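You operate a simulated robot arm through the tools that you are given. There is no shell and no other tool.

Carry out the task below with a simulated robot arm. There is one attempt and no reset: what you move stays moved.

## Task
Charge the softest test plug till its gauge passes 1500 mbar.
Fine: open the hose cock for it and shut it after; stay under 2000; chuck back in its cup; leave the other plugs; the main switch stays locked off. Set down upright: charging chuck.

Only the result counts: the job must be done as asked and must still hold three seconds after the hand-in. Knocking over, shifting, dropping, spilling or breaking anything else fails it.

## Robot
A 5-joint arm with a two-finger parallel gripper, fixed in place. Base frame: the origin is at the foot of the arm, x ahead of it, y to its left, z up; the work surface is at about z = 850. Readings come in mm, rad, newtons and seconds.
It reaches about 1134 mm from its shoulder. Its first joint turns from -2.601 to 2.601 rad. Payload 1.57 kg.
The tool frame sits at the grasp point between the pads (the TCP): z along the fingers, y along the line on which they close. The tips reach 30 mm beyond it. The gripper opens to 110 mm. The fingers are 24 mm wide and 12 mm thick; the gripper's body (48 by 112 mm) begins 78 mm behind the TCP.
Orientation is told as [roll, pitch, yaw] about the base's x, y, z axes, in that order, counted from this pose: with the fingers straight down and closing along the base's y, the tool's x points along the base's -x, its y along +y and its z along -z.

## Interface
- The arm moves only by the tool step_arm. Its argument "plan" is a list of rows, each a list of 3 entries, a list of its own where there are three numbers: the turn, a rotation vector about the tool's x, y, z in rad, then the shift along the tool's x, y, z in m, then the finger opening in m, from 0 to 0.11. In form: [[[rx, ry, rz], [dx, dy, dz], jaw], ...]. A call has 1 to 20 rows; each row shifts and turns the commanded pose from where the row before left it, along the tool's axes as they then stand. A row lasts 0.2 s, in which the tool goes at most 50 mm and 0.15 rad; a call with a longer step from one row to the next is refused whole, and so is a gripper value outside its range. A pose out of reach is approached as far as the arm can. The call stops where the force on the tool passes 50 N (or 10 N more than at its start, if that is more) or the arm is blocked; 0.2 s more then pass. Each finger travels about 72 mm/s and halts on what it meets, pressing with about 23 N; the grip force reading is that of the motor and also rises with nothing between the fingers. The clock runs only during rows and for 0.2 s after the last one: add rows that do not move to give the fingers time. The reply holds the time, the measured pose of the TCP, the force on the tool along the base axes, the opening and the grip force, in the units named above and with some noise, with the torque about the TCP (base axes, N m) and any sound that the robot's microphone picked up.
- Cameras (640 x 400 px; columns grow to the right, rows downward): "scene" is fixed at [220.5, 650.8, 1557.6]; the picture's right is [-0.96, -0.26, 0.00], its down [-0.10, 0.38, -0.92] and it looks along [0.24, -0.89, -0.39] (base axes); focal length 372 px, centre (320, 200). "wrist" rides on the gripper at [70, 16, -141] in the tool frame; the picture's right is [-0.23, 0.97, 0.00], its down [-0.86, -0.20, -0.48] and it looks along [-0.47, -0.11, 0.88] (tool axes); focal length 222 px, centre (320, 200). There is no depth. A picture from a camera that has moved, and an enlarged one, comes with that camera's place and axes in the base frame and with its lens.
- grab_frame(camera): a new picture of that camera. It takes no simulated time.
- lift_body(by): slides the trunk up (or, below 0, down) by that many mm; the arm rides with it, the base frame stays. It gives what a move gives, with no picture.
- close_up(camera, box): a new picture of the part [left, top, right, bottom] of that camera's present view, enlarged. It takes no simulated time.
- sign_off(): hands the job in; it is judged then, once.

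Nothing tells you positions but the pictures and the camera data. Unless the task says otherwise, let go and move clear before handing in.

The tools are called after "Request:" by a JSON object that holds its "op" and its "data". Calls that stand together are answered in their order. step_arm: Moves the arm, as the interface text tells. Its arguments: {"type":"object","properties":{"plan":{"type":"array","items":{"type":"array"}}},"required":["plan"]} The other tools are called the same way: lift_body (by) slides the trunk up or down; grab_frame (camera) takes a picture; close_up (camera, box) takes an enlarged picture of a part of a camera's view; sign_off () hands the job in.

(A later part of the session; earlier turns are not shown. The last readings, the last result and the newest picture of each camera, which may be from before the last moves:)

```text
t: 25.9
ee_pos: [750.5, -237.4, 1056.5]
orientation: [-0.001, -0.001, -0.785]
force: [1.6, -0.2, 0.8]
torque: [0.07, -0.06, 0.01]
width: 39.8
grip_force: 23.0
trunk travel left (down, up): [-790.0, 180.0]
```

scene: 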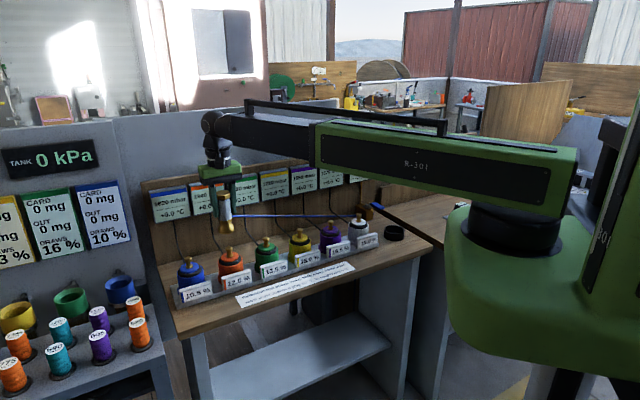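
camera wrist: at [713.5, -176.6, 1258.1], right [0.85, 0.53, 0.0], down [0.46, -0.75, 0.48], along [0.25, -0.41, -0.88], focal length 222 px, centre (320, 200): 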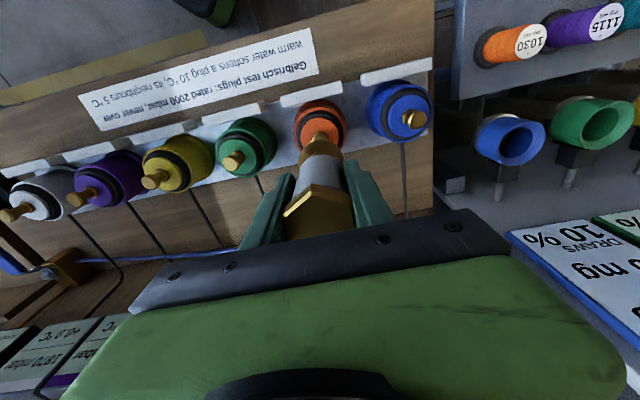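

Request:
{"op": "lift_body", "data": {"by": -2}}

Request:
{"op": "close_up", "data": {"camera": "scene", "box": [218, 228, 250, 270]}}

Request:
{"op": "close_up", "data": {"camera": "wrist", "box": [270, 90, 370, 220]}}

```text
t: 26.4
ee_pos: [748.8, -236.9, 1055.0]
orientation: [0.0, 0.001, -0.785]
force: [2.6, -0.6, 8.9]
torque: [0.05, -0.19, 0.01]
width: 39.6
grip_force: 23.4
trunk travel left (down, up): [-788.0, 182.0]
```

```text
9.52 times, centred on (234, 249) of scene
camera zoom: at [220.5, 650.8, 1557.6], right [-0.96, -0.26, 0.0], down [-0.1, 0.38, -0.92], along [0.24, -0.89, -0.39], focal length 3547 px, centre (1139, -267)
```

zoom: 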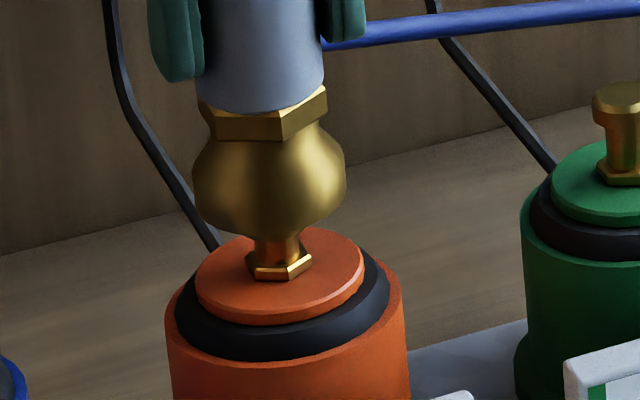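

```text
3.08 times, centred on (320, 155) of wrist
camera zoom: at [711.1, -176.4, 1195.7], right [0.85, 0.53, 0.0], down [0.46, -0.75, 0.48], along [0.25, -0.41, -0.88], focal length 684 px, centre (320, 338)
```

zoom: 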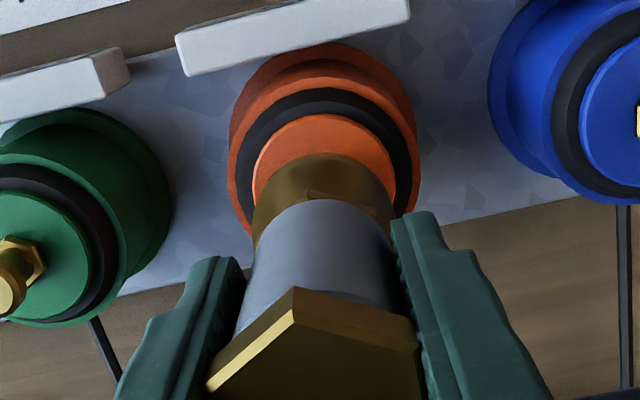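

Knob head is about 11 mm inside the chuck with firm contact — it looks seated. I'll ease the pressure, then open the fingers slowly and see whether the chuck stays put.

Request:
{"op": "lift_body", "data": {"by": 1}}

Request:
{"op": "step_arm", "data": {"plan": [[[0, 0, 0], [0, 0, 0], 0.041], [[0, 0, 0], [0, 0, 0], 0.044], [[0, 0, 0], [0, 0, 0], 0.047], [[0, 0, 0], [0, 0, 0], 0.05]]}}

Request:
{"op": "close_up", "data": {"camera": "scene", "box": [202, 190, 266, 280]}}

Request:
{"op": "close_up", "data": {"camera": "wrist", "box": [270, 90, 370, 220]}}

```text
t: 26.9
ee_pos: [749.3, -238.0, 1056.0]
orientation: [0.001, 0.001, -0.784]
force: [0.9, -0.6, 1.8]
torque: [0.11, -0.02, 0.02]
width: 39.4
grip_force: 23.3
trunk travel left (down, up): [-789.0, 181.0]
```

```text
t: 27.9
ee_pos: [749.7, -236.0, 1055.1]
orientation: [0.001, -0.001, -0.786]
force: [-0.2, 0.0, 0.4]
torque: [-0.03, 0.01, -0.03]
width: 50.1
grip_force: 0.0
trunk travel left (down, up): [-789.0, 181.0]
```

```text
4.44 times, centred on (234, 235) of scene
camera zoom: at [220.5, 650.8, 1557.6], right [-0.96, -0.26, 0.0], down [-0.1, 0.38, -0.92], along [0.24, -0.89, -0.39], focal length 1655 px, centre (702, 44)
```

zoom: 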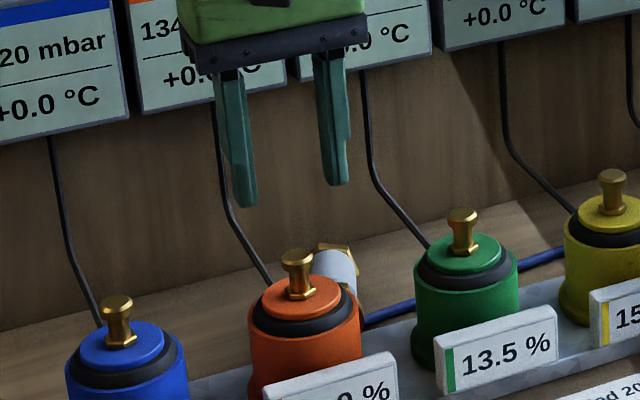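

```text
3.08 times, centred on (320, 155) of wrist
camera zoom: at [711.3, -176.5, 1196.3], right [0.85, 0.53, 0.0], down [0.46, -0.75, 0.48], along [0.25, -0.41, -0.88], focal length 684 px, centre (320, 338)
```

zoom: 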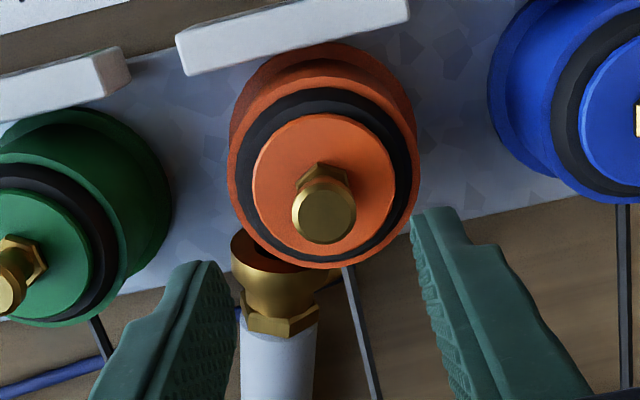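

The chuck did not stay on: it tipped off behind the orange plug. I'll back away upward and look at how it lies, since I have to pick it up again.

Request:
{"op": "step_arm", "data": {"plan": [[[0, 0, 0], [0, 0, 0], 0.05], [[0, 0, 0], [0, 0, 0], 0.05]]}}

Request:
{"op": "lift_body", "data": {"by": 120}}

Request:
{"op": "grab_frame", "data": {"camera": "wrist"}}

Request:
{"op": "grab_frame", "data": {"camera": "scene"}}

Request:
{"op": "close_up", "data": {"camera": "wrist", "box": [240, 60, 400, 220]}}

Request:
{"op": "close_up", "data": {"camera": "scene", "box": [190, 200, 290, 290]}}

```text
t: 28.5
ee_pos: [749.3, -236.9, 1054.6]
orientation: [0.0, 0.0, -0.786]
force: [0.7, -0.1, -0.2]
torque: [0.01, 0.06, -0.02]
width: 50.2
grip_force: 0.1
trunk travel left (down, up): [-789.0, 181.0]
```

```text
t: 30.0
ee_pos: [748.7, -237.7, 1174.7]
orientation: [0.001, 0.0, -0.786]
force: [0.0, 0.0, -0.1]
torque: [0.0, -0.01, -0.02]
width: 50.3
grip_force: 0.0
trunk travel left (down, up): [-909.0, 61.0]
```

```text
taken
camera wrist: at [711.4, -176.5, 1316.3], right [0.85, 0.53, 0.0], down [0.46, -0.75, 0.48], along [0.25, -0.41, -0.88], focal length 222 px, centre (320, 200)
```

wrist: 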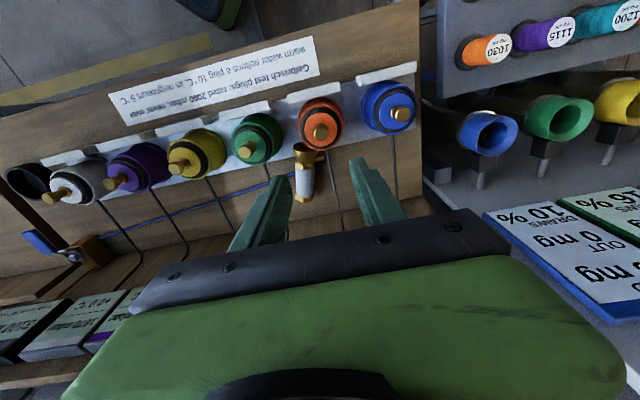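

```text
taken
```

scene: 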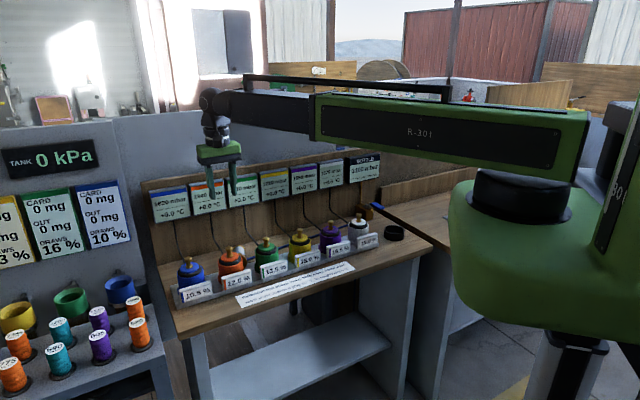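

```text
2.50 times, centred on (320, 140) of wrist
camera zoom: at [711.4, -176.5, 1316.3], right [0.85, 0.53, 0.0], down [0.46, -0.75, 0.48], along [0.25, -0.41, -0.88], focal length 555 px, centre (320, 350)
```

zoom: 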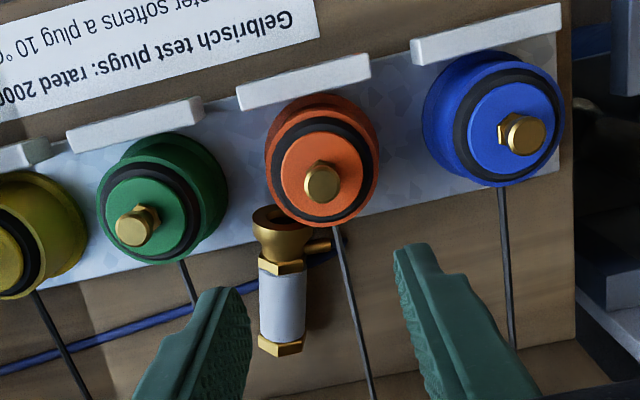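

```text
4.44 times, centred on (240, 245) of scene
camera zoom: at [220.5, 650.8, 1557.6], right [-0.96, -0.26, 0.0], down [-0.1, 0.38, -0.92], along [0.24, -0.89, -0.39], focal length 1655 px, centre (676, 0)
```

zoom: 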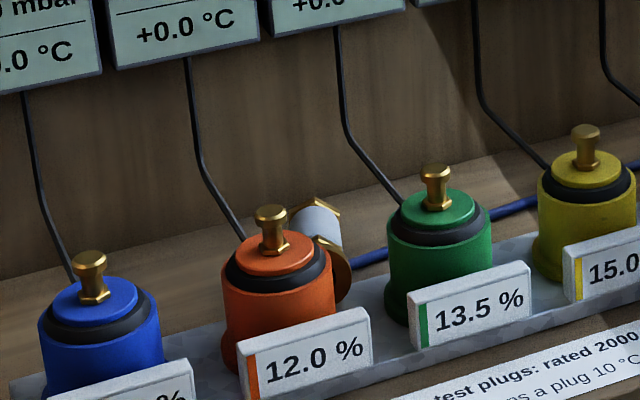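

The chuck is lying on its side behind the orange plug, bell toward the plug, nothing else disturbed. Before planning the regrasp I'll test, in free air, how far the tool can tilt.

Request:
{"op": "step_arm", "data": {"plan": [[[0, 0, -0.12], [0, 0, 0], 0.06], [[0, 0, -0.12], [0, 0, 0], 0.06], [[0, 0, -0.12], [0, 0, 0], 0.06], [[0, 0, -0.12], [0, 0, 0], 0.06], [[0, 0.1, 0], [0, 0, 0], 0.06], [[0, 0.1, 0], [0, 0, 0], 0.06], [[0, 0.1, 0], [0, 0, 0], 0.06], [[0, 0, 0], [0, 0, 0], 0.06]]}}

Request:
{"op": "grab_frame", "data": {"camera": "scene"}}

```text
t: 31.8
ee_pos: [749.5, -237.7, 1187.2]
orientation: [0.001, 0.302, -0.306]
force: [-0.5, 0.5, -0.5]
torque: [0.02, -0.04, -0.01]
width: 60.2
grip_force: 0.1
out of reach, approached as far as the arm can: row 6, 7
trunk travel left (down, up): [-909.0, 61.0]
```

```text
taken
```

scene: 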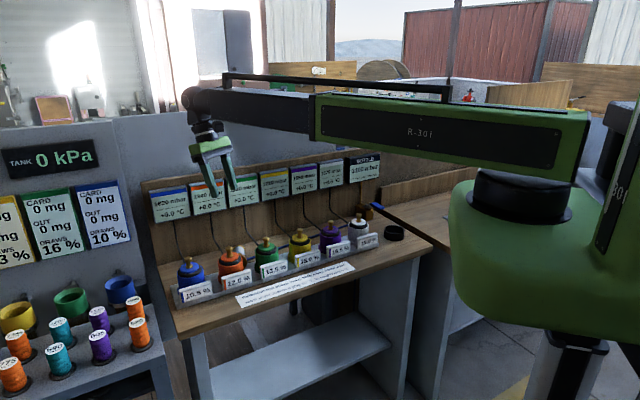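

The tilt works; height changes come only from the trunk (wrist pivot ~284 mm above the TCP). Testing the outward tilt limit.

Request:
{"op": "step_arm", "data": {"plan": [[[0, -0.15, 0], [0, 0, 0], 0.06], [[0, -0.15, 0], [0, 0, 0], 0.06], [[0, -0.15, 0], [0, 0, 0], 0.06], [[0, -0.15, 0], [0, 0, 0], 0.06], [[0, -0.15, 0], [0, 0, 0], 0.06], [[0, -0.15, 0], [0, 0, 0], 0.06], [[0, -0.15, 0], [0, 0, 0], 0.06], [[0, -0.15, 0], [0, 0, 0], 0.06], [[0, -0.15, 0], [0, 0, 0], 0.06], [[0, -0.15, 0], [0, 0, 0], 0.06], [[0, -0.15, 0], [0, 0, 0], 0.06], [[0, -0.15, 0], [0, 0, 0], 0.06], [[0, 0, 0], [0, 0, 0], 0.06]]}}

Request:
{"op": "grab_frame", "data": {"camera": "scene"}}

```text
t: 34.6
ee_pos: [770.8, -244.6, 1395.4]
orientation: [-0.008, -1.496, -0.3]
force: [0.2, 0.5, -0.4]
torque: [0.01, 0.01, 0.01]
width: 60.1
grip_force: 0.0
out of reach, approached as far as the arm can: row 1, 4, 5, 6, 7, 8, 9, 10, 11, 12
trunk travel left (down, up): [-909.0, 61.0]
```

```text
taken
```

scene: 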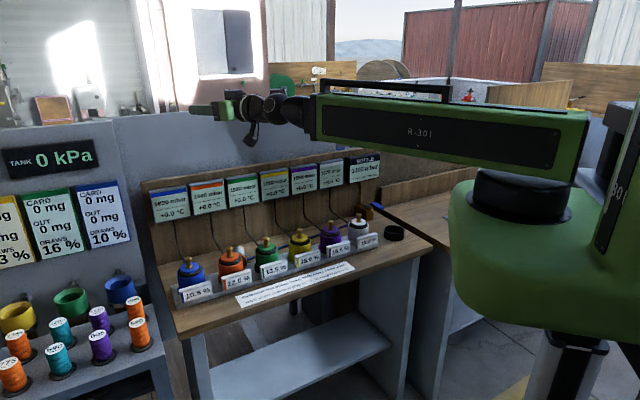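

The tool can tilt to horizontal if needed. My plan: grip the lying chuck near its hex end, lift it clear, and let or make it swing bell-down in the pads. First returning the tool to vertical and turning it to match the chuck's axis.

Request:
{"op": "step_arm", "data": {"plan": [[[0, 0.15, 0], [0, 0, 0], 0.06], [[0, 0.15, 0], [0, 0, 0], 0.06], [[0, 0.15, 0], [0, 0, 0], 0.06], [[0, 0.15, 0], [0, 0, 0], 0.06], [[0, 0.15, 0], [0, 0, 0], 0.06], [[0, 0.15, 0], [0, 0, 0], 0.06], [[0, 0.15, 0], [0, 0, 0], 0.06], [[0, 0.15, 0], [0, 0, 0], 0.06], [[0, 0.15, 0], [0, 0, 0], 0.06], [[0, 0.146, 0], [0, 0, 0], 0.06], [[0, 0, 0], [0, 0, 0], 0.06]]}}

```text
t: 37.0
ee_pos: [769.8, -245.3, 1175.4]
orientation: [-0.001, -0.002, -0.305]
force: [-0.4, -0.4, 0.4]
torque: [-0.01, -0.01, 0.02]
width: 59.9
grip_force: 0.1
out of reach, approached as far as the arm can: row 1, 2, 3, 4, 5, 6, 7, 8, 9
trunk travel left (down, up): [-909.0, 61.0]
```

Request:
{"op": "step_arm", "data": {"plan": [[[0, 0, 0.126], [0, 0, 0], 0.08], [[0, 0, 0.126], [0, 0, 0], 0.08], [[0, 0, 0.126], [0, 0, 0], 0.08], [[0, 0, 0.126], [0, 0, 0], 0.08], [[0, 0, 0.126], [0, 0, 0], 0.08], [[0, 0, 0.126], [0, 0, 0], 0.08], [[0, 0, 0], [-0.0302, -0.0111, 0], 0.08], [[0, 0, 0], [-0.0302, -0.0111, 0], 0.08], [[0, 0, 0], [-0.0302, -0.0111, 0], 0.08], [[0, 0, 0], [-0.0302, -0.0111, 0], 0.08], [[0, 0, 0], [0, 0, 0], 0.08]]}}

Request:
{"op": "grab_frame", "data": {"camera": "wrist"}}

Request:
{"op": "close_up", "data": {"camera": "wrist", "box": [260, 80, 380, 180]}}

Request:
{"op": "grab_frame", "data": {"camera": "scene"}}

```text
t: 39.4
ee_pos: [790.0, -372.4, 1175.7]
orientation: [0.003, -0.004, -1.062]
force: [-1.0, -0.2, -0.2]
torque: [0.01, -0.01, -0.01]
width: 79.9
grip_force: 0.1
trunk travel left (down, up): [-909.0, 61.0]
```

```text
taken
camera wrist: at [769.7, -302.9, 1316.3], right [0.96, 0.28, 0.0], down [0.24, -0.84, 0.48], along [0.14, -0.46, -0.88], focal length 222 px, centre (320, 200)
```

wrist: 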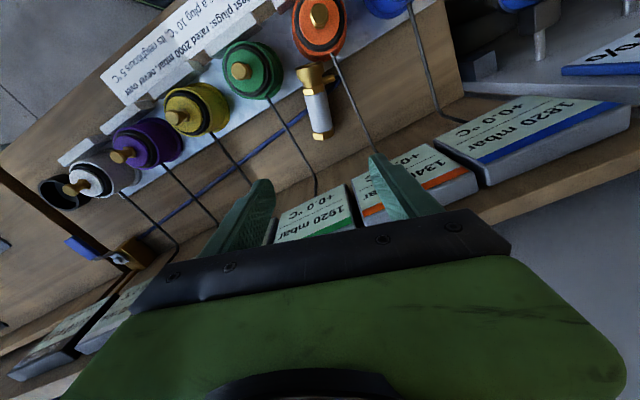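

```text
4.00 times, centred on (320, 130) of wrist
camera zoom: at [769.7, -302.9, 1316.3], right [0.96, 0.28, 0.0], down [0.24, -0.84, 0.48], along [0.14, -0.46, -0.88], focal length 888 px, centre (320, 480)
```

zoom: 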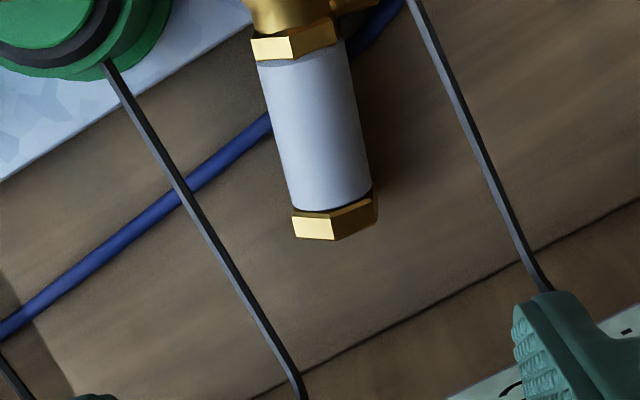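

```text
taken
```

scene: 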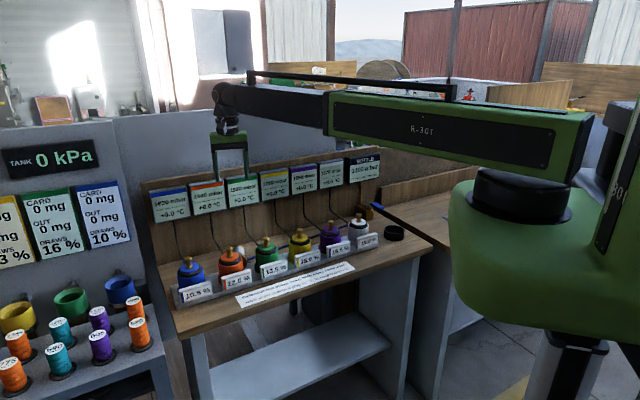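

The chuck lies along −60.8°, matching my tool yaw, and I'm about 2 mm off laterally, with the grip point ~15 mm below the hex. Correcting and lowering.

Request:
{"op": "step_arm", "data": {"plan": [[[0, 0, 0], [0, 0.0018, 0], 0.07], [[0, 0, 0], [0, 0, 0], 0.07]]}}

Request:
{"op": "lift_body", "data": {"by": -200}}

Request:
{"op": "grab_frame", "data": {"camera": "wrist"}}

Request:
{"op": "grab_frame", "data": {"camera": "scene"}}

```text
t: 40.0
ee_pos: [791.0, -370.8, 1175.9]
orientation: [0.002, -0.004, -1.061]
force: [-0.1, -0.1, 0.4]
torque: [0.0, -0.01, -0.03]
width: 70.0
grip_force: 0.0
trunk travel left (down, up): [-909.0, 61.0]
```

```text
t: 42.2
ee_pos: [793.4, -371.7, 975.1]
orientation: [0.001, -0.005, -1.06]
force: [-0.1, -0.8, -0.3]
torque: [0.02, -0.01, 0.0]
width: 69.8
grip_force: 0.1
trunk travel left (down, up): [-709.0, 261.0]
```

```text
taken
camera wrist: at [771.6, -302.1, 1116.2], right [0.96, 0.28, 0.0], down [0.24, -0.84, 0.48], along [0.14, -0.46, -0.88], focal length 222 px, centre (320, 200)
```

wrist: 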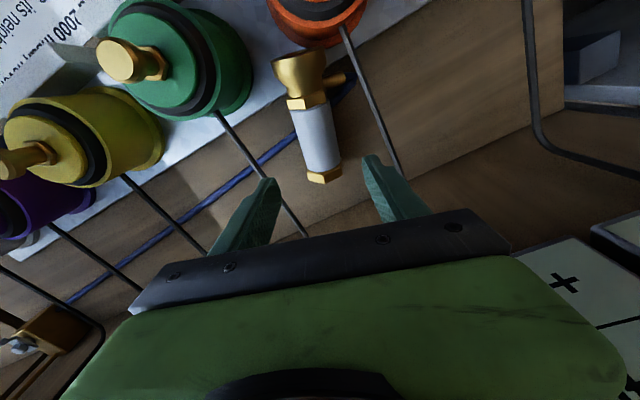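

```text
taken
```

scene: 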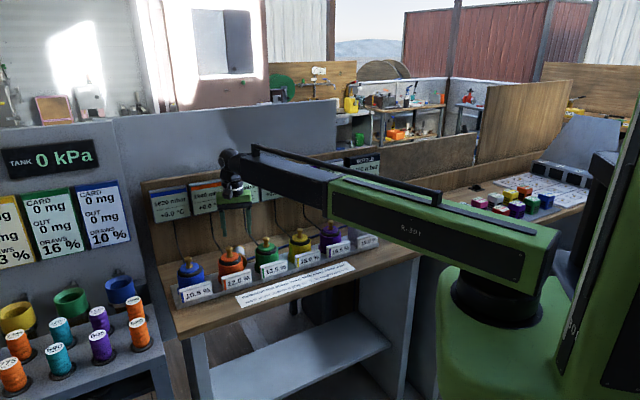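

Everything clears: cables are ~70 mm to each side. Lowering the rest so the tips stop a few mm above the bench.

Request:
{"op": "lift_body", "data": {"by": -88}}

Request:
{"op": "grab_frame", "data": {"camera": "wrist"}}

Request:
{"op": "close_up", "data": {"camera": "scene", "box": [180, 160, 300, 280]}}

```text
t: 43.4
ee_pos: [791.4, -371.4, 887.5]
orientation: [0.002, -0.004, -1.06]
force: [-0.2, -0.8, -1.2]
torque: [-0.03, 0.03, 0.0]
width: 69.9
grip_force: 0.1
trunk travel left (down, up): [-621.0, 349.0]
```

```text
taken
camera wrist: at [771.6, -302.1, 1028.2], right [0.96, 0.28, 0.0], down [0.24, -0.84, 0.48], along [0.14, -0.46, -0.88], focal length 222 px, centre (320, 200)
```

wrist: 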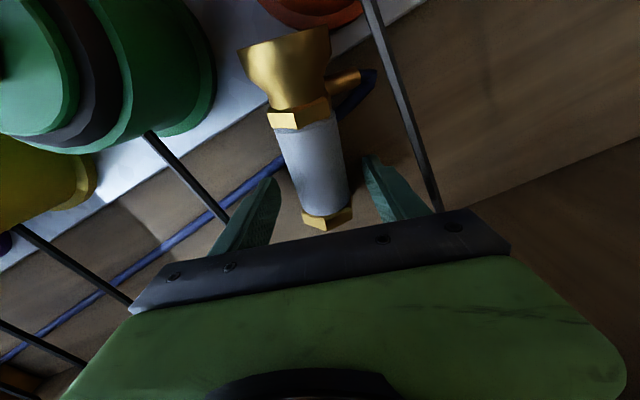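

```text
3.33 times, centred on (240, 220) of scene
camera zoom: at [220.5, 650.8, 1557.6], right [-0.96, -0.26, 0.0], down [-0.1, 0.38, -0.92], along [0.24, -0.89, -0.39], focal length 1242 px, centre (587, 133)
```

zoom: 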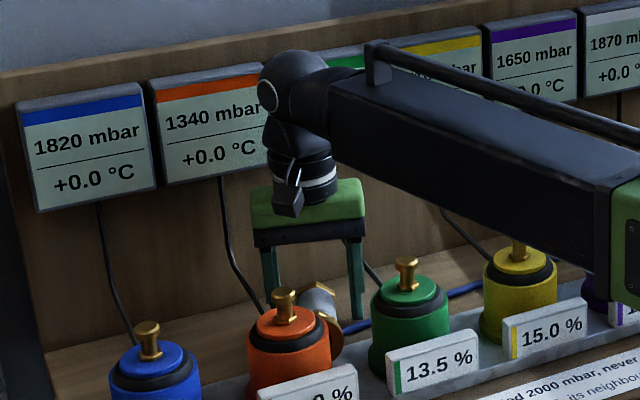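

The chuck's upper body is between the fingers. Closing on it.

Request:
{"op": "step_arm", "data": {"plan": [[[0, 0, 0], [0, 0, 0], 0.055], [[0, 0, 0], [0, 0, 0], 0.045], [[0, 0, 0], [0, 0, 0], 0.03], [[0, 0, 0], [0, 0, 0], 0.03], [[0, 0, 0], [0, 0, 0], 0.03], [[0, 0, 0], [0, 0, 0], 0.03]]}}

Request:
{"op": "grab_frame", "data": {"camera": "wrist"}}

```text
t: 44.8
ee_pos: [792.7, -371.7, 887.1]
orientation: [0.003, -0.003, -1.061]
force: [-1.1, 1.0, -0.2]
torque: [-0.03, 0.02, -0.08]
width: 36.5
grip_force: 22.8
trunk travel left (down, up): [-621.0, 349.0]
```

```text
taken
camera wrist: at [771.6, -302.1, 1028.2], right [0.96, 0.28, 0.0], down [0.24, -0.84, 0.48], along [0.14, -0.46, -0.88], focal length 222 px, centre (320, 200)
```

wrist: 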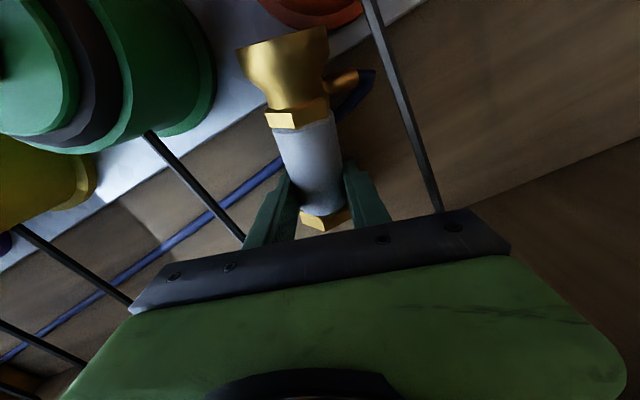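

The pads caught it slightly above its centreline (36.5 mm instead of 39.5). I'll open, lower a few millimetres and regrip.

Request:
{"op": "step_arm", "data": {"plan": [[[0, 0, 0], [0, 0, 0], 0.045], [[0, 0, 0], [0, 0, 0], 0.05], [[0, 0, 0], [0, 0, 0], 0.05]]}}

Request:
{"op": "lift_body", "data": {"by": -5}}

Request:
{"op": "step_arm", "data": {"plan": [[[0, 0, 0], [0, 0, 0], 0.045], [[0, 0, 0], [0, 0, 0], 0.03], [[0, 0, 0], [0, 0, 0], 0.03], [[0, 0, 0], [0, 0, 0], 0.03], [[0, 0, 0], [0, 0, 0], 0.03]]}}

Request:
{"op": "close_up", "data": {"camera": "wrist", "box": [220, 0, 420, 240]}}

```text
t: 45.6
ee_pos: [792.3, -371.8, 886.8]
orientation: [0.001, -0.003, -1.061]
force: [-0.5, 0.3, -0.5]
torque: [0.02, 0.02, 0.01]
width: 50.0
grip_force: 0.0
trunk travel left (down, up): [-621.0, 349.0]
```

```text
t: 46.2
ee_pos: [792.6, -371.5, 882.1]
orientation: [0.002, -0.004, -1.062]
force: [0.9, 1.1, -0.5]
torque: [-0.02, -0.02, 0.0]
width: 50.1
grip_force: 0.0
trunk travel left (down, up): [-616.0, 354.0]
```

```text
t: 47.4
ee_pos: [792.4, -371.3, 882.5]
orientation: [0.001, -0.004, -1.061]
force: [-0.2, 0.2, 1.2]
torque: [-0.02, 0.05, -0.05]
width: 36.9
grip_force: 22.7
trunk travel left (down, up): [-616.0, 354.0]
```

```text
1.67 times, centred on (320, 120) of wrist
camera zoom: at [771.6, -302.1, 1023.2], right [0.96, 0.28, 0.0], down [0.24, -0.84, 0.48], along [0.14, -0.46, -0.88], focal length 370 px, centre (320, 333)
```

zoom: 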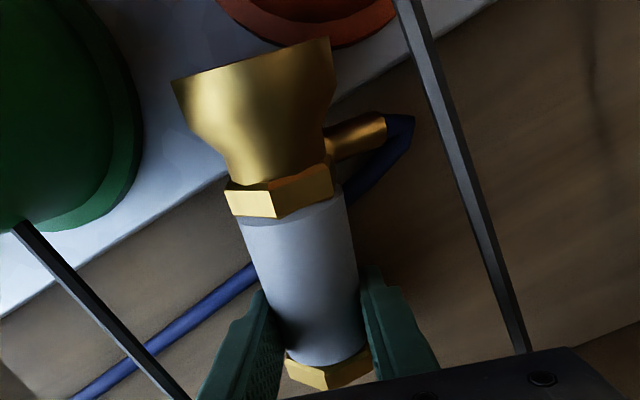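

The grip is at full diameter now. Lifting slowly to see how the chuck hangs.

Request:
{"op": "lift_body", "data": {"by": 40}}

Request:
{"op": "grab_frame", "data": {"camera": "wrist"}}

Request:
{"op": "close_up", "data": {"camera": "scene", "box": [180, 160, 300, 280]}}

```text
t: 48.2
ee_pos: [791.8, -370.9, 921.7]
orientation: [0.002, -0.004, -1.06]
force: [-0.2, -0.4, -2.0]
torque: [-0.08, -0.05, -0.03]
width: 36.6
grip_force: 22.9
trunk travel left (down, up): [-656.0, 314.0]
```

```text
taken
camera wrist: at [771.9, -302.2, 1062.9], right [0.96, 0.28, 0.0], down [0.24, -0.84, 0.48], along [0.14, -0.46, -0.88], focal length 222 px, centre (320, 200)
```

wrist: 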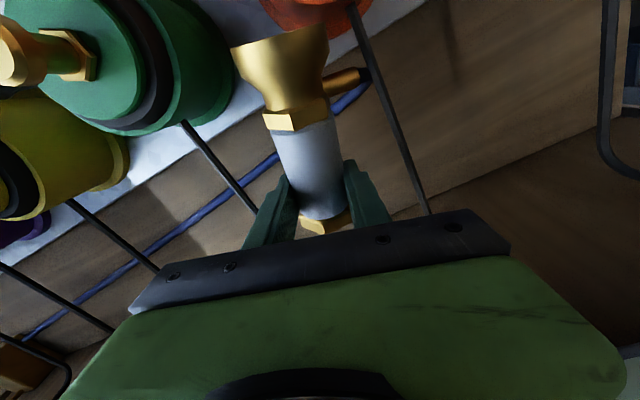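

```text
3.33 times, centred on (240, 220) of scene
camera zoom: at [220.5, 650.8, 1557.6], right [-0.96, -0.26, 0.0], down [-0.1, 0.38, -0.92], along [0.24, -0.89, -0.39], focal length 1242 px, centre (587, 133)
```

zoom: 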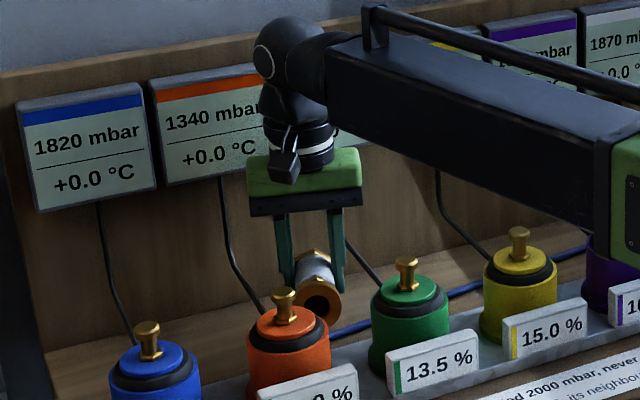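

The chuck is held level and firm. I'd like it to swing bell-down under gravity, so I'll test whether a gentler finger command lowers the grip force while it's still only a little above the bench.

Request:
{"op": "step_arm", "data": {"plan": [[[0, 0, 0], [0, 0, 0], 0.0345], [[0, 0, 0], [0, 0, 0], 0.0345]]}}

Request:
{"op": "step_arm", "data": {"plan": [[[0, 0, 0], [0, 0, 0], 0.0358], [[0, 0, 0], [0, 0, 0], 0.0358]]}}

```text
t: 48.8
ee_pos: [792.3, -371.2, 922.8]
orientation: [0.003, -0.001, -1.062]
force: [-0.5, -1.2, -3.6]
torque: [-0.12, -0.04, -0.03]
width: 36.7
grip_force: 23.0
trunk travel left (down, up): [-656.0, 314.0]
```

```text
t: 49.4
ee_pos: [792.5, -371.9, 921.5]
orientation: [0.002, -0.001, -1.06]
force: [0.6, -1.1, -0.1]
torque: [-0.05, 0.01, 0.01]
width: 36.7
grip_force: 12.1
trunk travel left (down, up): [-656.0, 314.0]
```

Grip force does scale with the command (12 N now). Let me see how the chuck is hanging.

Request:
{"op": "close_up", "data": {"camera": "wrist", "box": [220, 0, 420, 240]}}

Request:
{"op": "close_up", "data": {"camera": "scene", "box": [180, 190, 300, 280]}}

```text
1.67 times, centred on (320, 120) of wrist
camera zoom: at [771.7, -302.2, 1063.1], right [0.96, 0.28, 0.0], down [0.24, -0.84, 0.48], along [0.14, -0.46, -0.88], focal length 370 px, centre (320, 333)
```

zoom: 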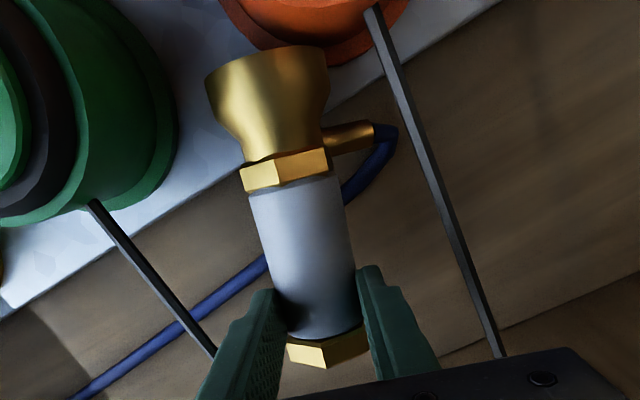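

```text
4.44 times, centred on (240, 235) of scene
camera zoom: at [220.5, 650.8, 1557.6], right [-0.96, -0.26, 0.0], down [-0.1, 0.38, -0.92], along [0.24, -0.89, -0.39], focal length 1655 px, centre (676, 44)
```

zoom: 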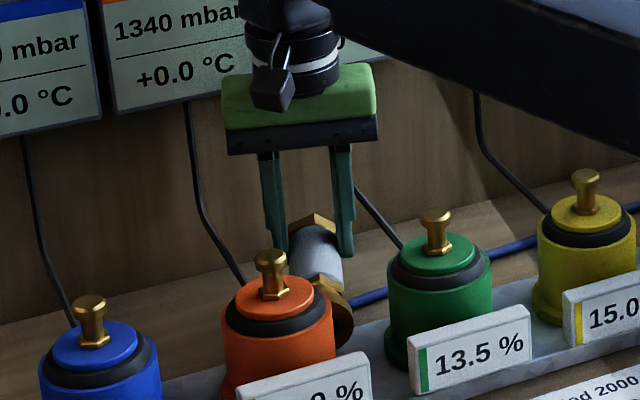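

At 12 N it swung bell-down until the bell touched the bench. I'll raise gradually so it keeps swinging.

Request:
{"op": "lift_body", "data": {"by": 30}}

Request:
{"op": "step_arm", "data": {"plan": [[[0, 0, 0], [0, 0, 0], 0.0358], [[0, 0, 0], [0, 0, 0], 0.0358], [[0, 0, 0], [0, 0, 0], 0.0358]]}}

Request:
{"op": "close_up", "data": {"camera": "wrist", "box": [220, 0, 420, 240]}}

Request:
{"op": "close_up", "data": {"camera": "scene", "box": [180, 190, 300, 280]}}

```text
t: 50.2
ee_pos: [791.9, -370.2, 953.6]
orientation: [0.002, -0.003, -1.06]
force: [1.0, -0.7, -0.4]
torque: [0.02, -0.01, 0.02]
width: 35.8
grip_force: 0.2
trunk travel left (down, up): [-686.0, 284.0]
```

```text
t: 51.0
ee_pos: [791.6, -370.7, 952.1]
orientation: [0.0, -0.004, -1.061]
force: [0.6, 0.6, 0.5]
torque: [-0.02, -0.01, 0.0]
width: 35.7
grip_force: 0.1
trunk travel left (down, up): [-686.0, 284.0]
```

```text
1.67 times, centred on (320, 120) of wrist
camera zoom: at [771.6, -302.1, 1093.2], right [0.96, 0.28, 0.0], down [0.24, -0.84, 0.48], along [0.14, -0.46, -0.88], focal length 370 px, centre (320, 333)
```

zoom: 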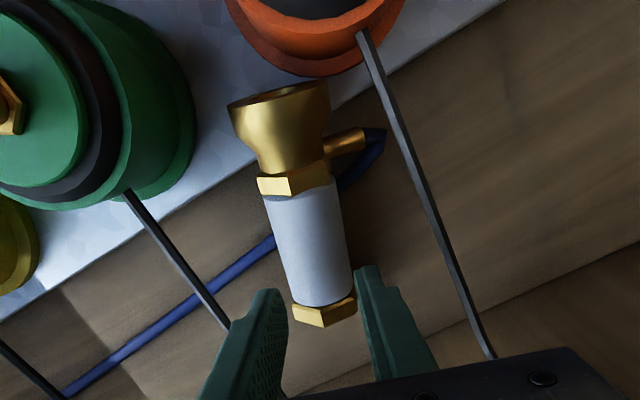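

```text
4.44 times, centred on (240, 235) of scene
camera zoom: at [220.5, 650.8, 1557.6], right [-0.96, -0.26, 0.0], down [-0.1, 0.38, -0.92], along [0.24, -0.89, -0.39], focal length 1655 px, centre (676, 44)
```

zoom: 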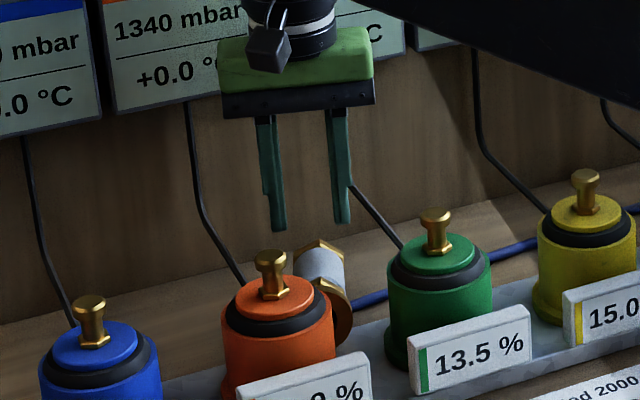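

The loosened grip slipped on the tapered fingertips and the chuck lay back down about 12 mm further along; it is unharmed and nothing else moved. I'll regrip at full force and this time only loosen briefly while the bell is just above the bench.

Request:
{"op": "step_arm", "data": {"plan": [[[0, 0, 0], [0, 0, 0], 0.05], [[0, 0, 0], [0, 0, 0], 0.065], [[0, 0, 0], [-0.0135, -0.001, 0], 0.065], [[0, 0, 0], [0, 0, 0], 0.065]]}}

Request:
{"op": "close_up", "data": {"camera": "wrist", "box": [220, 0, 420, 240]}}

```text
t: 52.0
ee_pos: [797.5, -383.8, 952.8]
orientation: [0.001, -0.005, -1.06]
force: [0.1, -0.5, -0.3]
torque: [0.01, -0.01, 0.02]
width: 64.8
grip_force: 0.0
trunk travel left (down, up): [-686.0, 284.0]
```

```text
1.67 times, centred on (320, 120) of wrist
camera zoom: at [777.2, -315.0, 1093.2], right [0.96, 0.28, 0.0], down [0.24, -0.84, 0.48], along [0.14, -0.46, -0.88], focal length 370 px, centre (320, 333)
```

zoom: 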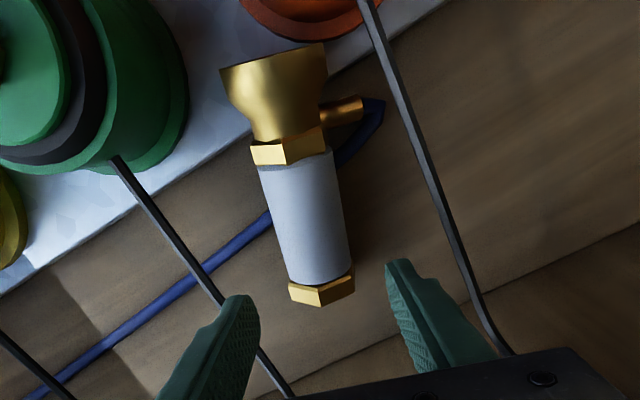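

Request:
{"op": "lift_body", "data": {"by": -71.5}}

Request:
{"op": "step_arm", "data": {"plan": [[[0, 0, 0], [0, 0, 0], 0.05], [[0, 0, 0], [0, 0, 0], 0.04], [[0, 0, 0], [0, 0, 0], 0.03], [[0, 0, 0], [0, 0, 0], 0.03], [[0, 0, 0], [0, 0, 0], 0.03], [[0, 0, 0], [0, 0, 0], 0.03]]}}

Request:
{"op": "lift_body", "data": {"by": 20}}

Request:
{"op": "close_up", "data": {"camera": "wrist", "box": [220, 0, 420, 240]}}

```text
t: 53.1
ee_pos: [797.1, -383.9, 880.0]
orientation: [0.003, -0.001, -1.061]
force: [-0.2, -0.3, -0.4]
torque: [0.02, 0.02, 0.02]
width: 64.7
grip_force: 0.1
trunk travel left (down, up): [-614.0, 356.0]
```

```text
t: 54.5
ee_pos: [798.4, -383.6, 880.5]
orientation: [0.003, -0.003, -1.06]
force: [1.0, 0.0, 1.6]
torque: [0.03, 0.04, -0.08]
width: 36.9
grip_force: 22.7
trunk travel left (down, up): [-614.0, 356.0]
```

```text
t: 55.1
ee_pos: [797.8, -384.7, 900.1]
orientation: [0.003, -0.001, -1.063]
force: [0.3, 0.3, -2.9]
torque: [-0.12, -0.08, 0.02]
width: 36.6
grip_force: 22.8
trunk travel left (down, up): [-634.0, 336.0]
```

```text
1.67 times, centred on (320, 120) of wrist
camera zoom: at [777.5, -314.9, 1041.5], right [0.96, 0.28, 0.0], down [0.24, -0.84, 0.48], along [0.14, -0.46, -0.88], focal length 370 px, centre (320, 333)
```

zoom: 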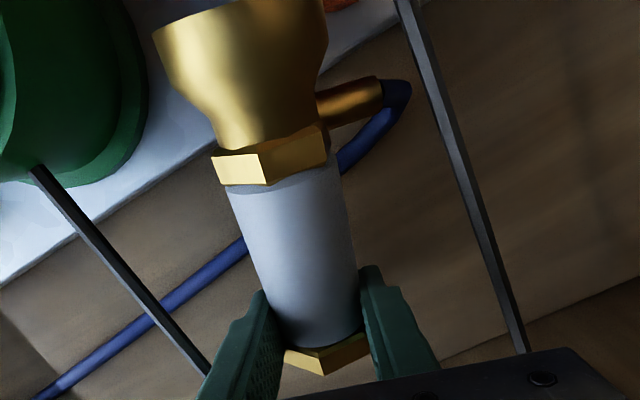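

Lifted 20 mm level. Now a brief loosening to let the bell swing down to the bench, then tighten again.

Request:
{"op": "step_arm", "data": {"plan": [[[0, 0, 0], [0, 0, 0], 0.0357], [[0, 0, 0], [0, 0, 0], 0.0357]]}}

Request:
{"op": "step_arm", "data": {"plan": [[[0, 0, 0], [0, 0, 0], 0.03], [[0, 0, 0], [0, 0, 0], 0.03]]}}

Request:
{"op": "close_up", "data": {"camera": "wrist", "box": [220, 0, 420, 240]}}

```text
t: 55.7
ee_pos: [798.5, -384.7, 901.7]
orientation: [0.002, 0.001, -1.063]
force: [0.2, -0.5, 0.0]
torque: [0.05, 0.02, -0.02]
width: 37.0
grip_force: 15.6
trunk travel left (down, up): [-634.0, 336.0]
```

```text
t: 56.3
ee_pos: [797.2, -385.1, 901.2]
orientation: [0.001, -0.005, -1.062]
force: [0.8, 0.0, -0.2]
torque: [0.03, 0.04, -0.04]
width: 36.7
grip_force: 22.5
trunk travel left (down, up): [-634.0, 336.0]
```

```text
1.67 times, centred on (320, 120) of wrist
camera zoom: at [777.4, -314.8, 1041.6], right [0.96, 0.28, 0.0], down [0.24, -0.84, 0.48], along [0.14, -0.46, -0.88], focal length 370 px, centre (320, 333)
```

zoom: 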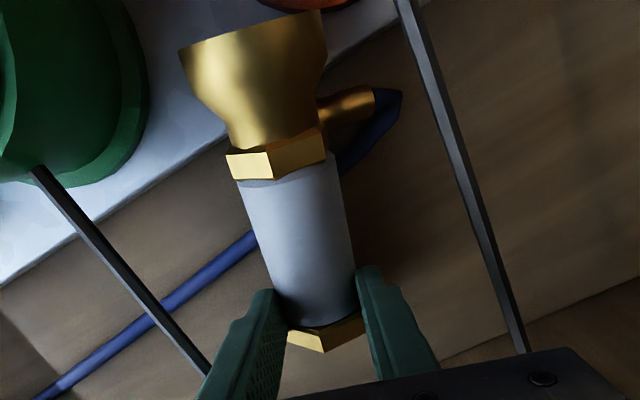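

Request:
{"op": "lift_body", "data": {"by": 15}}

Request:
{"op": "close_up", "data": {"camera": "scene", "box": [190, 190, 280, 280]}}

Request:
{"op": "close_up", "data": {"camera": "wrist", "box": [220, 0, 420, 240]}}

```text
t: 57.0
ee_pos: [798.4, -384.6, 915.7]
orientation: [0.004, -0.001, -1.062]
force: [0.3, -0.4, -3.7]
torque: [-0.13, -0.06, 0.03]
width: 36.7
grip_force: 22.9
trunk travel left (down, up): [-649.0, 321.0]
```

```text
4.44 times, centred on (235, 235) of scene
camera zoom: at [220.5, 650.8, 1557.6], right [-0.96, -0.26, 0.0], down [-0.1, 0.38, -0.92], along [0.24, -0.89, -0.39], focal length 1655 px, centre (698, 44)
```

zoom: 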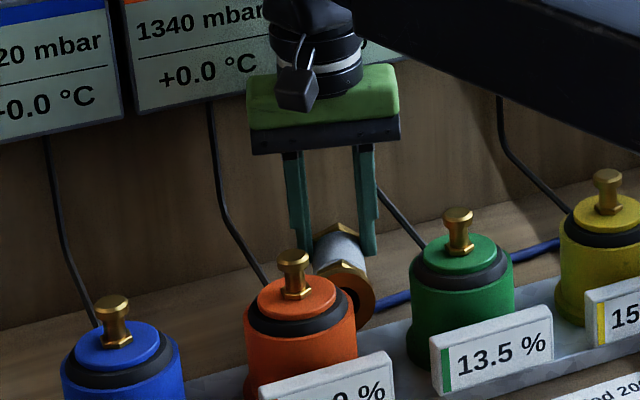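

```text
1.67 times, centred on (320, 120) of wrist
camera zoom: at [777.6, -314.9, 1056.5], right [0.96, 0.28, 0.0], down [0.24, -0.84, 0.48], along [0.14, -0.46, -0.88], focal length 370 px, centre (320, 333)
```

zoom: 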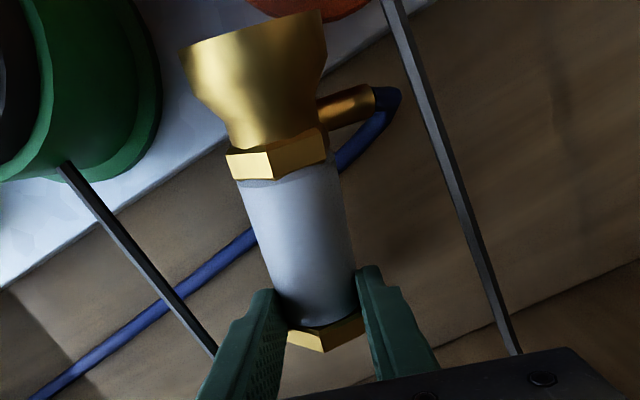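

Request:
{"op": "step_arm", "data": {"plan": [[[0, 0, 0], [0, 0, 0], 0.0357], [[0, 0, 0], [0, 0, 0], 0.03], [[0, 0, 0], [0, 0, 0], 0.03]]}}

Request:
{"op": "close_up", "data": {"camera": "wrist", "box": [220, 0, 420, 240]}}

Request:
{"op": "close_up", "data": {"camera": "scene", "box": [190, 190, 280, 280]}}

```text
t: 57.8
ee_pos: [798.5, -383.9, 916.0]
orientation: [0.001, -0.002, -1.061]
force: [-0.5, -0.1, 0.1]
torque: [-0.11, -0.05, 0.01]
width: 36.5
grip_force: 23.2
trunk travel left (down, up): [-649.0, 321.0]
```

```text
1.67 times, centred on (320, 120) of wrist
camera zoom: at [777.5, -314.9, 1056.5], right [0.96, 0.28, 0.0], down [0.24, -0.84, 0.48], along [0.14, -0.46, -0.88], focal length 370 px, centre (320, 333)
```

zoom: 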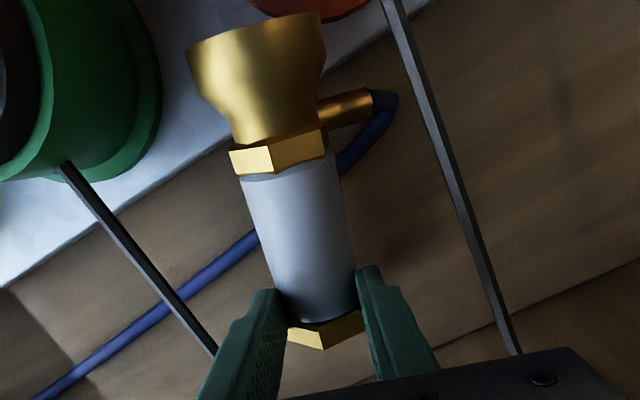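

```text
4.44 times, centred on (235, 235) of scene
camera zoom: at [220.5, 650.8, 1557.6], right [-0.96, -0.26, 0.0], down [-0.1, 0.38, -0.92], along [0.24, -0.89, -0.39], focal length 1655 px, centre (698, 44)
```

zoom: 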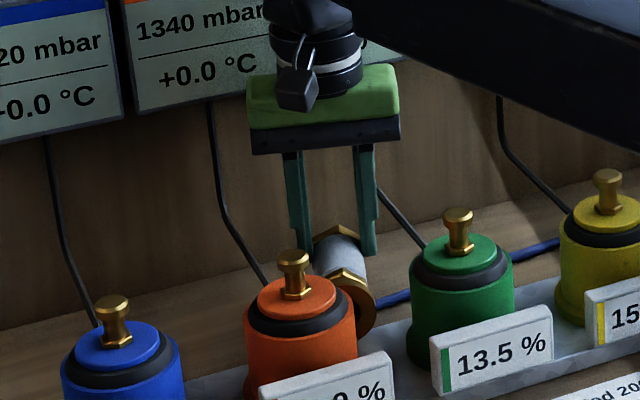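

The chuck is still nearly level and has crept toward the fingertips, so this swing method is unreliable. New plan: set it back down, regrip as deep as possible at full force, carry it to the cup, tilt the tool outward (~56°) so the bell points down into the cup, and release it there to regrip from above.

Request:
{"op": "lift_body", "data": {"by": -20}}

Request:
{"op": "close_up", "data": {"camera": "wrist", "box": [220, 0, 420, 240]}}

```text
t: 58.4
ee_pos: [796.8, -382.7, 896.4]
orientation: [0.002, -0.002, -1.061]
force: [-4.2, 2.3, 8.0]
torque: [-0.16, 0.02, -0.04]
width: 36.8
grip_force: 23.4
trunk travel left (down, up): [-629.0, 341.0]
```

```text
1.67 times, centred on (320, 120) of wrist
camera zoom: at [776.1, -314.1, 1037.6], right [0.96, 0.28, 0.0], down [0.24, -0.84, 0.48], along [0.14, -0.46, -0.88], focal length 370 px, centre (320, 333)
```

zoom: 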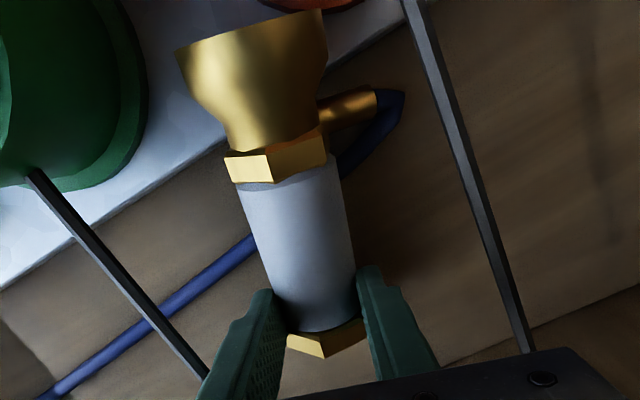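

Request:
{"op": "step_arm", "data": {"plan": [[[0, 0, 0], [0, 0, 0], 0.04], [[0, 0, 0], [0, 0, 0], 0.05], [[0, 0, 0], [0, 0, 0], 0.06], [[0, 0, 0], [0, 0, 0], 0.06]]}}

Request:
{"op": "close_up", "data": {"camera": "wrist", "box": [220, 0, 420, 240]}}

```text
t: 59.4
ee_pos: [798.2, -384.5, 895.6]
orientation: [0.001, -0.003, -1.061]
force: [0.1, -0.5, -0.1]
torque: [-0.01, -0.01, 0.01]
width: 59.9
grip_force: 0.1
trunk travel left (down, up): [-629.0, 341.0]
```

```text
1.67 times, centred on (320, 120) of wrist
camera zoom: at [777.3, -314.8, 1036.7], right [0.96, 0.28, 0.0], down [0.24, -0.84, 0.48], along [0.14, -0.46, -0.88], focal length 370 px, centre (320, 333)
```

zoom: 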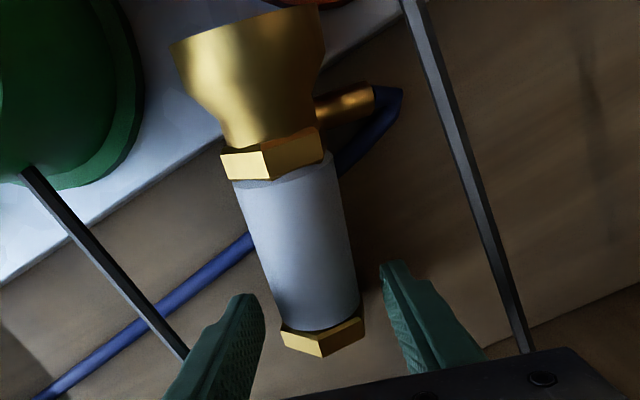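

Request:
{"op": "step_arm", "data": {"plan": [[[0, 0, 0], [0.007, -0.0025, 0], 0.06], [[0, 0, 0], [0, 0, 0], 0.06]]}}

Request:
{"op": "lift_body", "data": {"by": -17}}

Request:
{"op": "step_arm", "data": {"plan": [[[0, 0, 0], [0, 0, 0], 0.05], [[0, 0, 0], [0, 0, 0], 0.04], [[0, 0, 0], [0, 0, 0], 0.025], [[0, 0, 0], [0, 0, 0], 0.025], [[0, 0, 0], [0, 0, 0], 0.025], [[0, 0, 0], [0, 0, 0], 0.025]]}}

Request:
{"op": "close_up", "data": {"camera": "wrist", "box": [220, 0, 420, 240]}}

```text
t: 60.0
ee_pos: [791.6, -379.2, 896.5]
orientation: [0.002, -0.005, -1.06]
force: [-0.1, -0.1, -0.1]
torque: [0.02, 0.01, 0.0]
width: 60.1
grip_force: 0.1
trunk travel left (down, up): [-629.0, 341.0]
```

```text
t: 60.7
ee_pos: [791.1, -380.0, 879.9]
orientation: [0.002, -0.004, -1.061]
force: [4.5, -5.3, 18.3]
torque: [-0.24, 0.5, 0.3]
width: 58.6
grip_force: 0.0
trunk travel left (down, up): [-612.0, 358.0]
```

```text
t: 62.1
ee_pos: [792.2, -378.9, 879.8]
orientation: [0.003, -0.003, -1.061]
force: [-5.4, 2.3, 9.9]
torque: [0.47, 0.65, 0.09]
width: 36.5
grip_force: 23.4
trunk travel left (down, up): [-612.0, 358.0]
```

```text
1.67 times, centred on (320, 120) of wrist
camera zoom: at [770.3, -309.4, 1020.8], right [0.96, 0.28, 0.0], down [0.24, -0.84, 0.48], along [0.14, -0.46, -0.88], focal length 370 px, centre (320, 333)
```

zoom: 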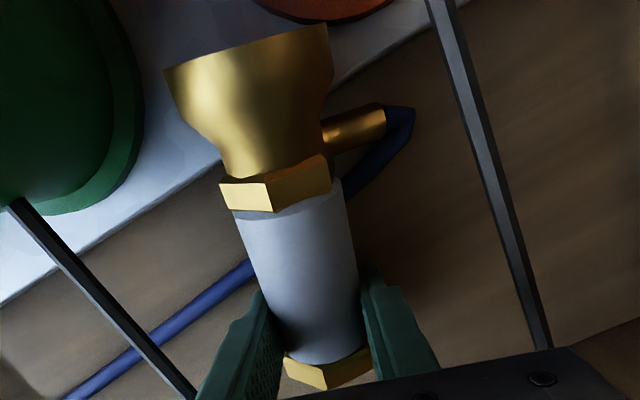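

Request:
{"op": "lift_body", "data": {"by": 3}}

Request:
{"op": "lift_body", "data": {"by": 40}}

Request:
{"op": "close_up", "data": {"camera": "wrist", "box": [220, 0, 420, 240]}}

Request:
{"op": "close_up", "data": {"camera": "scene", "box": [190, 190, 280, 280]}}

```text
t: 62.6
ee_pos: [792.7, -379.5, 882.6]
orientation: [0.002, -0.005, -1.061]
force: [-0.3, 0.3, 0.0]
torque: [-0.09, -0.06, -0.01]
width: 37.0
grip_force: 22.9
trunk travel left (down, up): [-615.0, 355.0]
```

```text
t: 63.4
ee_pos: [792.3, -378.8, 921.0]
orientation: [0.002, -0.003, -1.061]
force: [-0.6, -0.5, -2.6]
torque: [-0.12, -0.04, 0.01]
width: 36.9
grip_force: 23.1
trunk travel left (down, up): [-655.0, 315.0]
```

```text
1.67 times, centred on (320, 120) of wrist
camera zoom: at [771.7, -310.1, 1062.4], right [0.96, 0.28, 0.0], down [0.24, -0.84, 0.48], along [0.14, -0.46, -0.88], focal length 370 px, centre (320, 333)
```

zoom: 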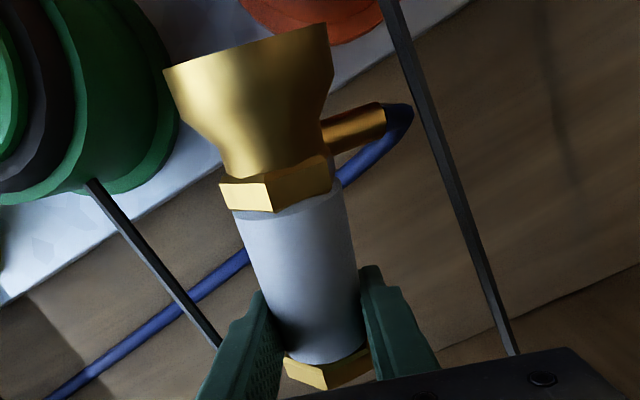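

```text
4.44 times, centred on (235, 235) of scene
camera zoom: at [220.5, 650.8, 1557.6], right [-0.96, -0.26, 0.0], down [-0.1, 0.38, -0.92], along [0.24, -0.89, -0.39], focal length 1655 px, centre (698, 44)
```

zoom: 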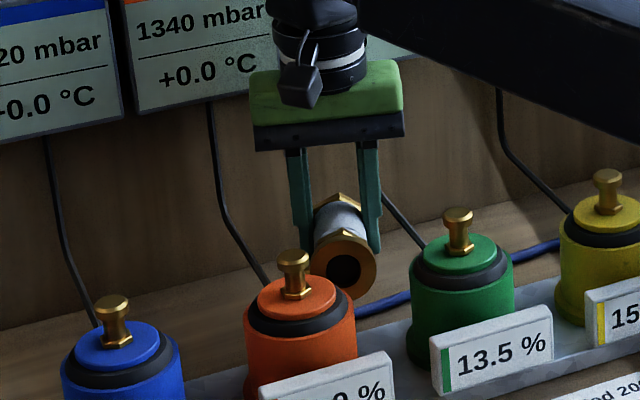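

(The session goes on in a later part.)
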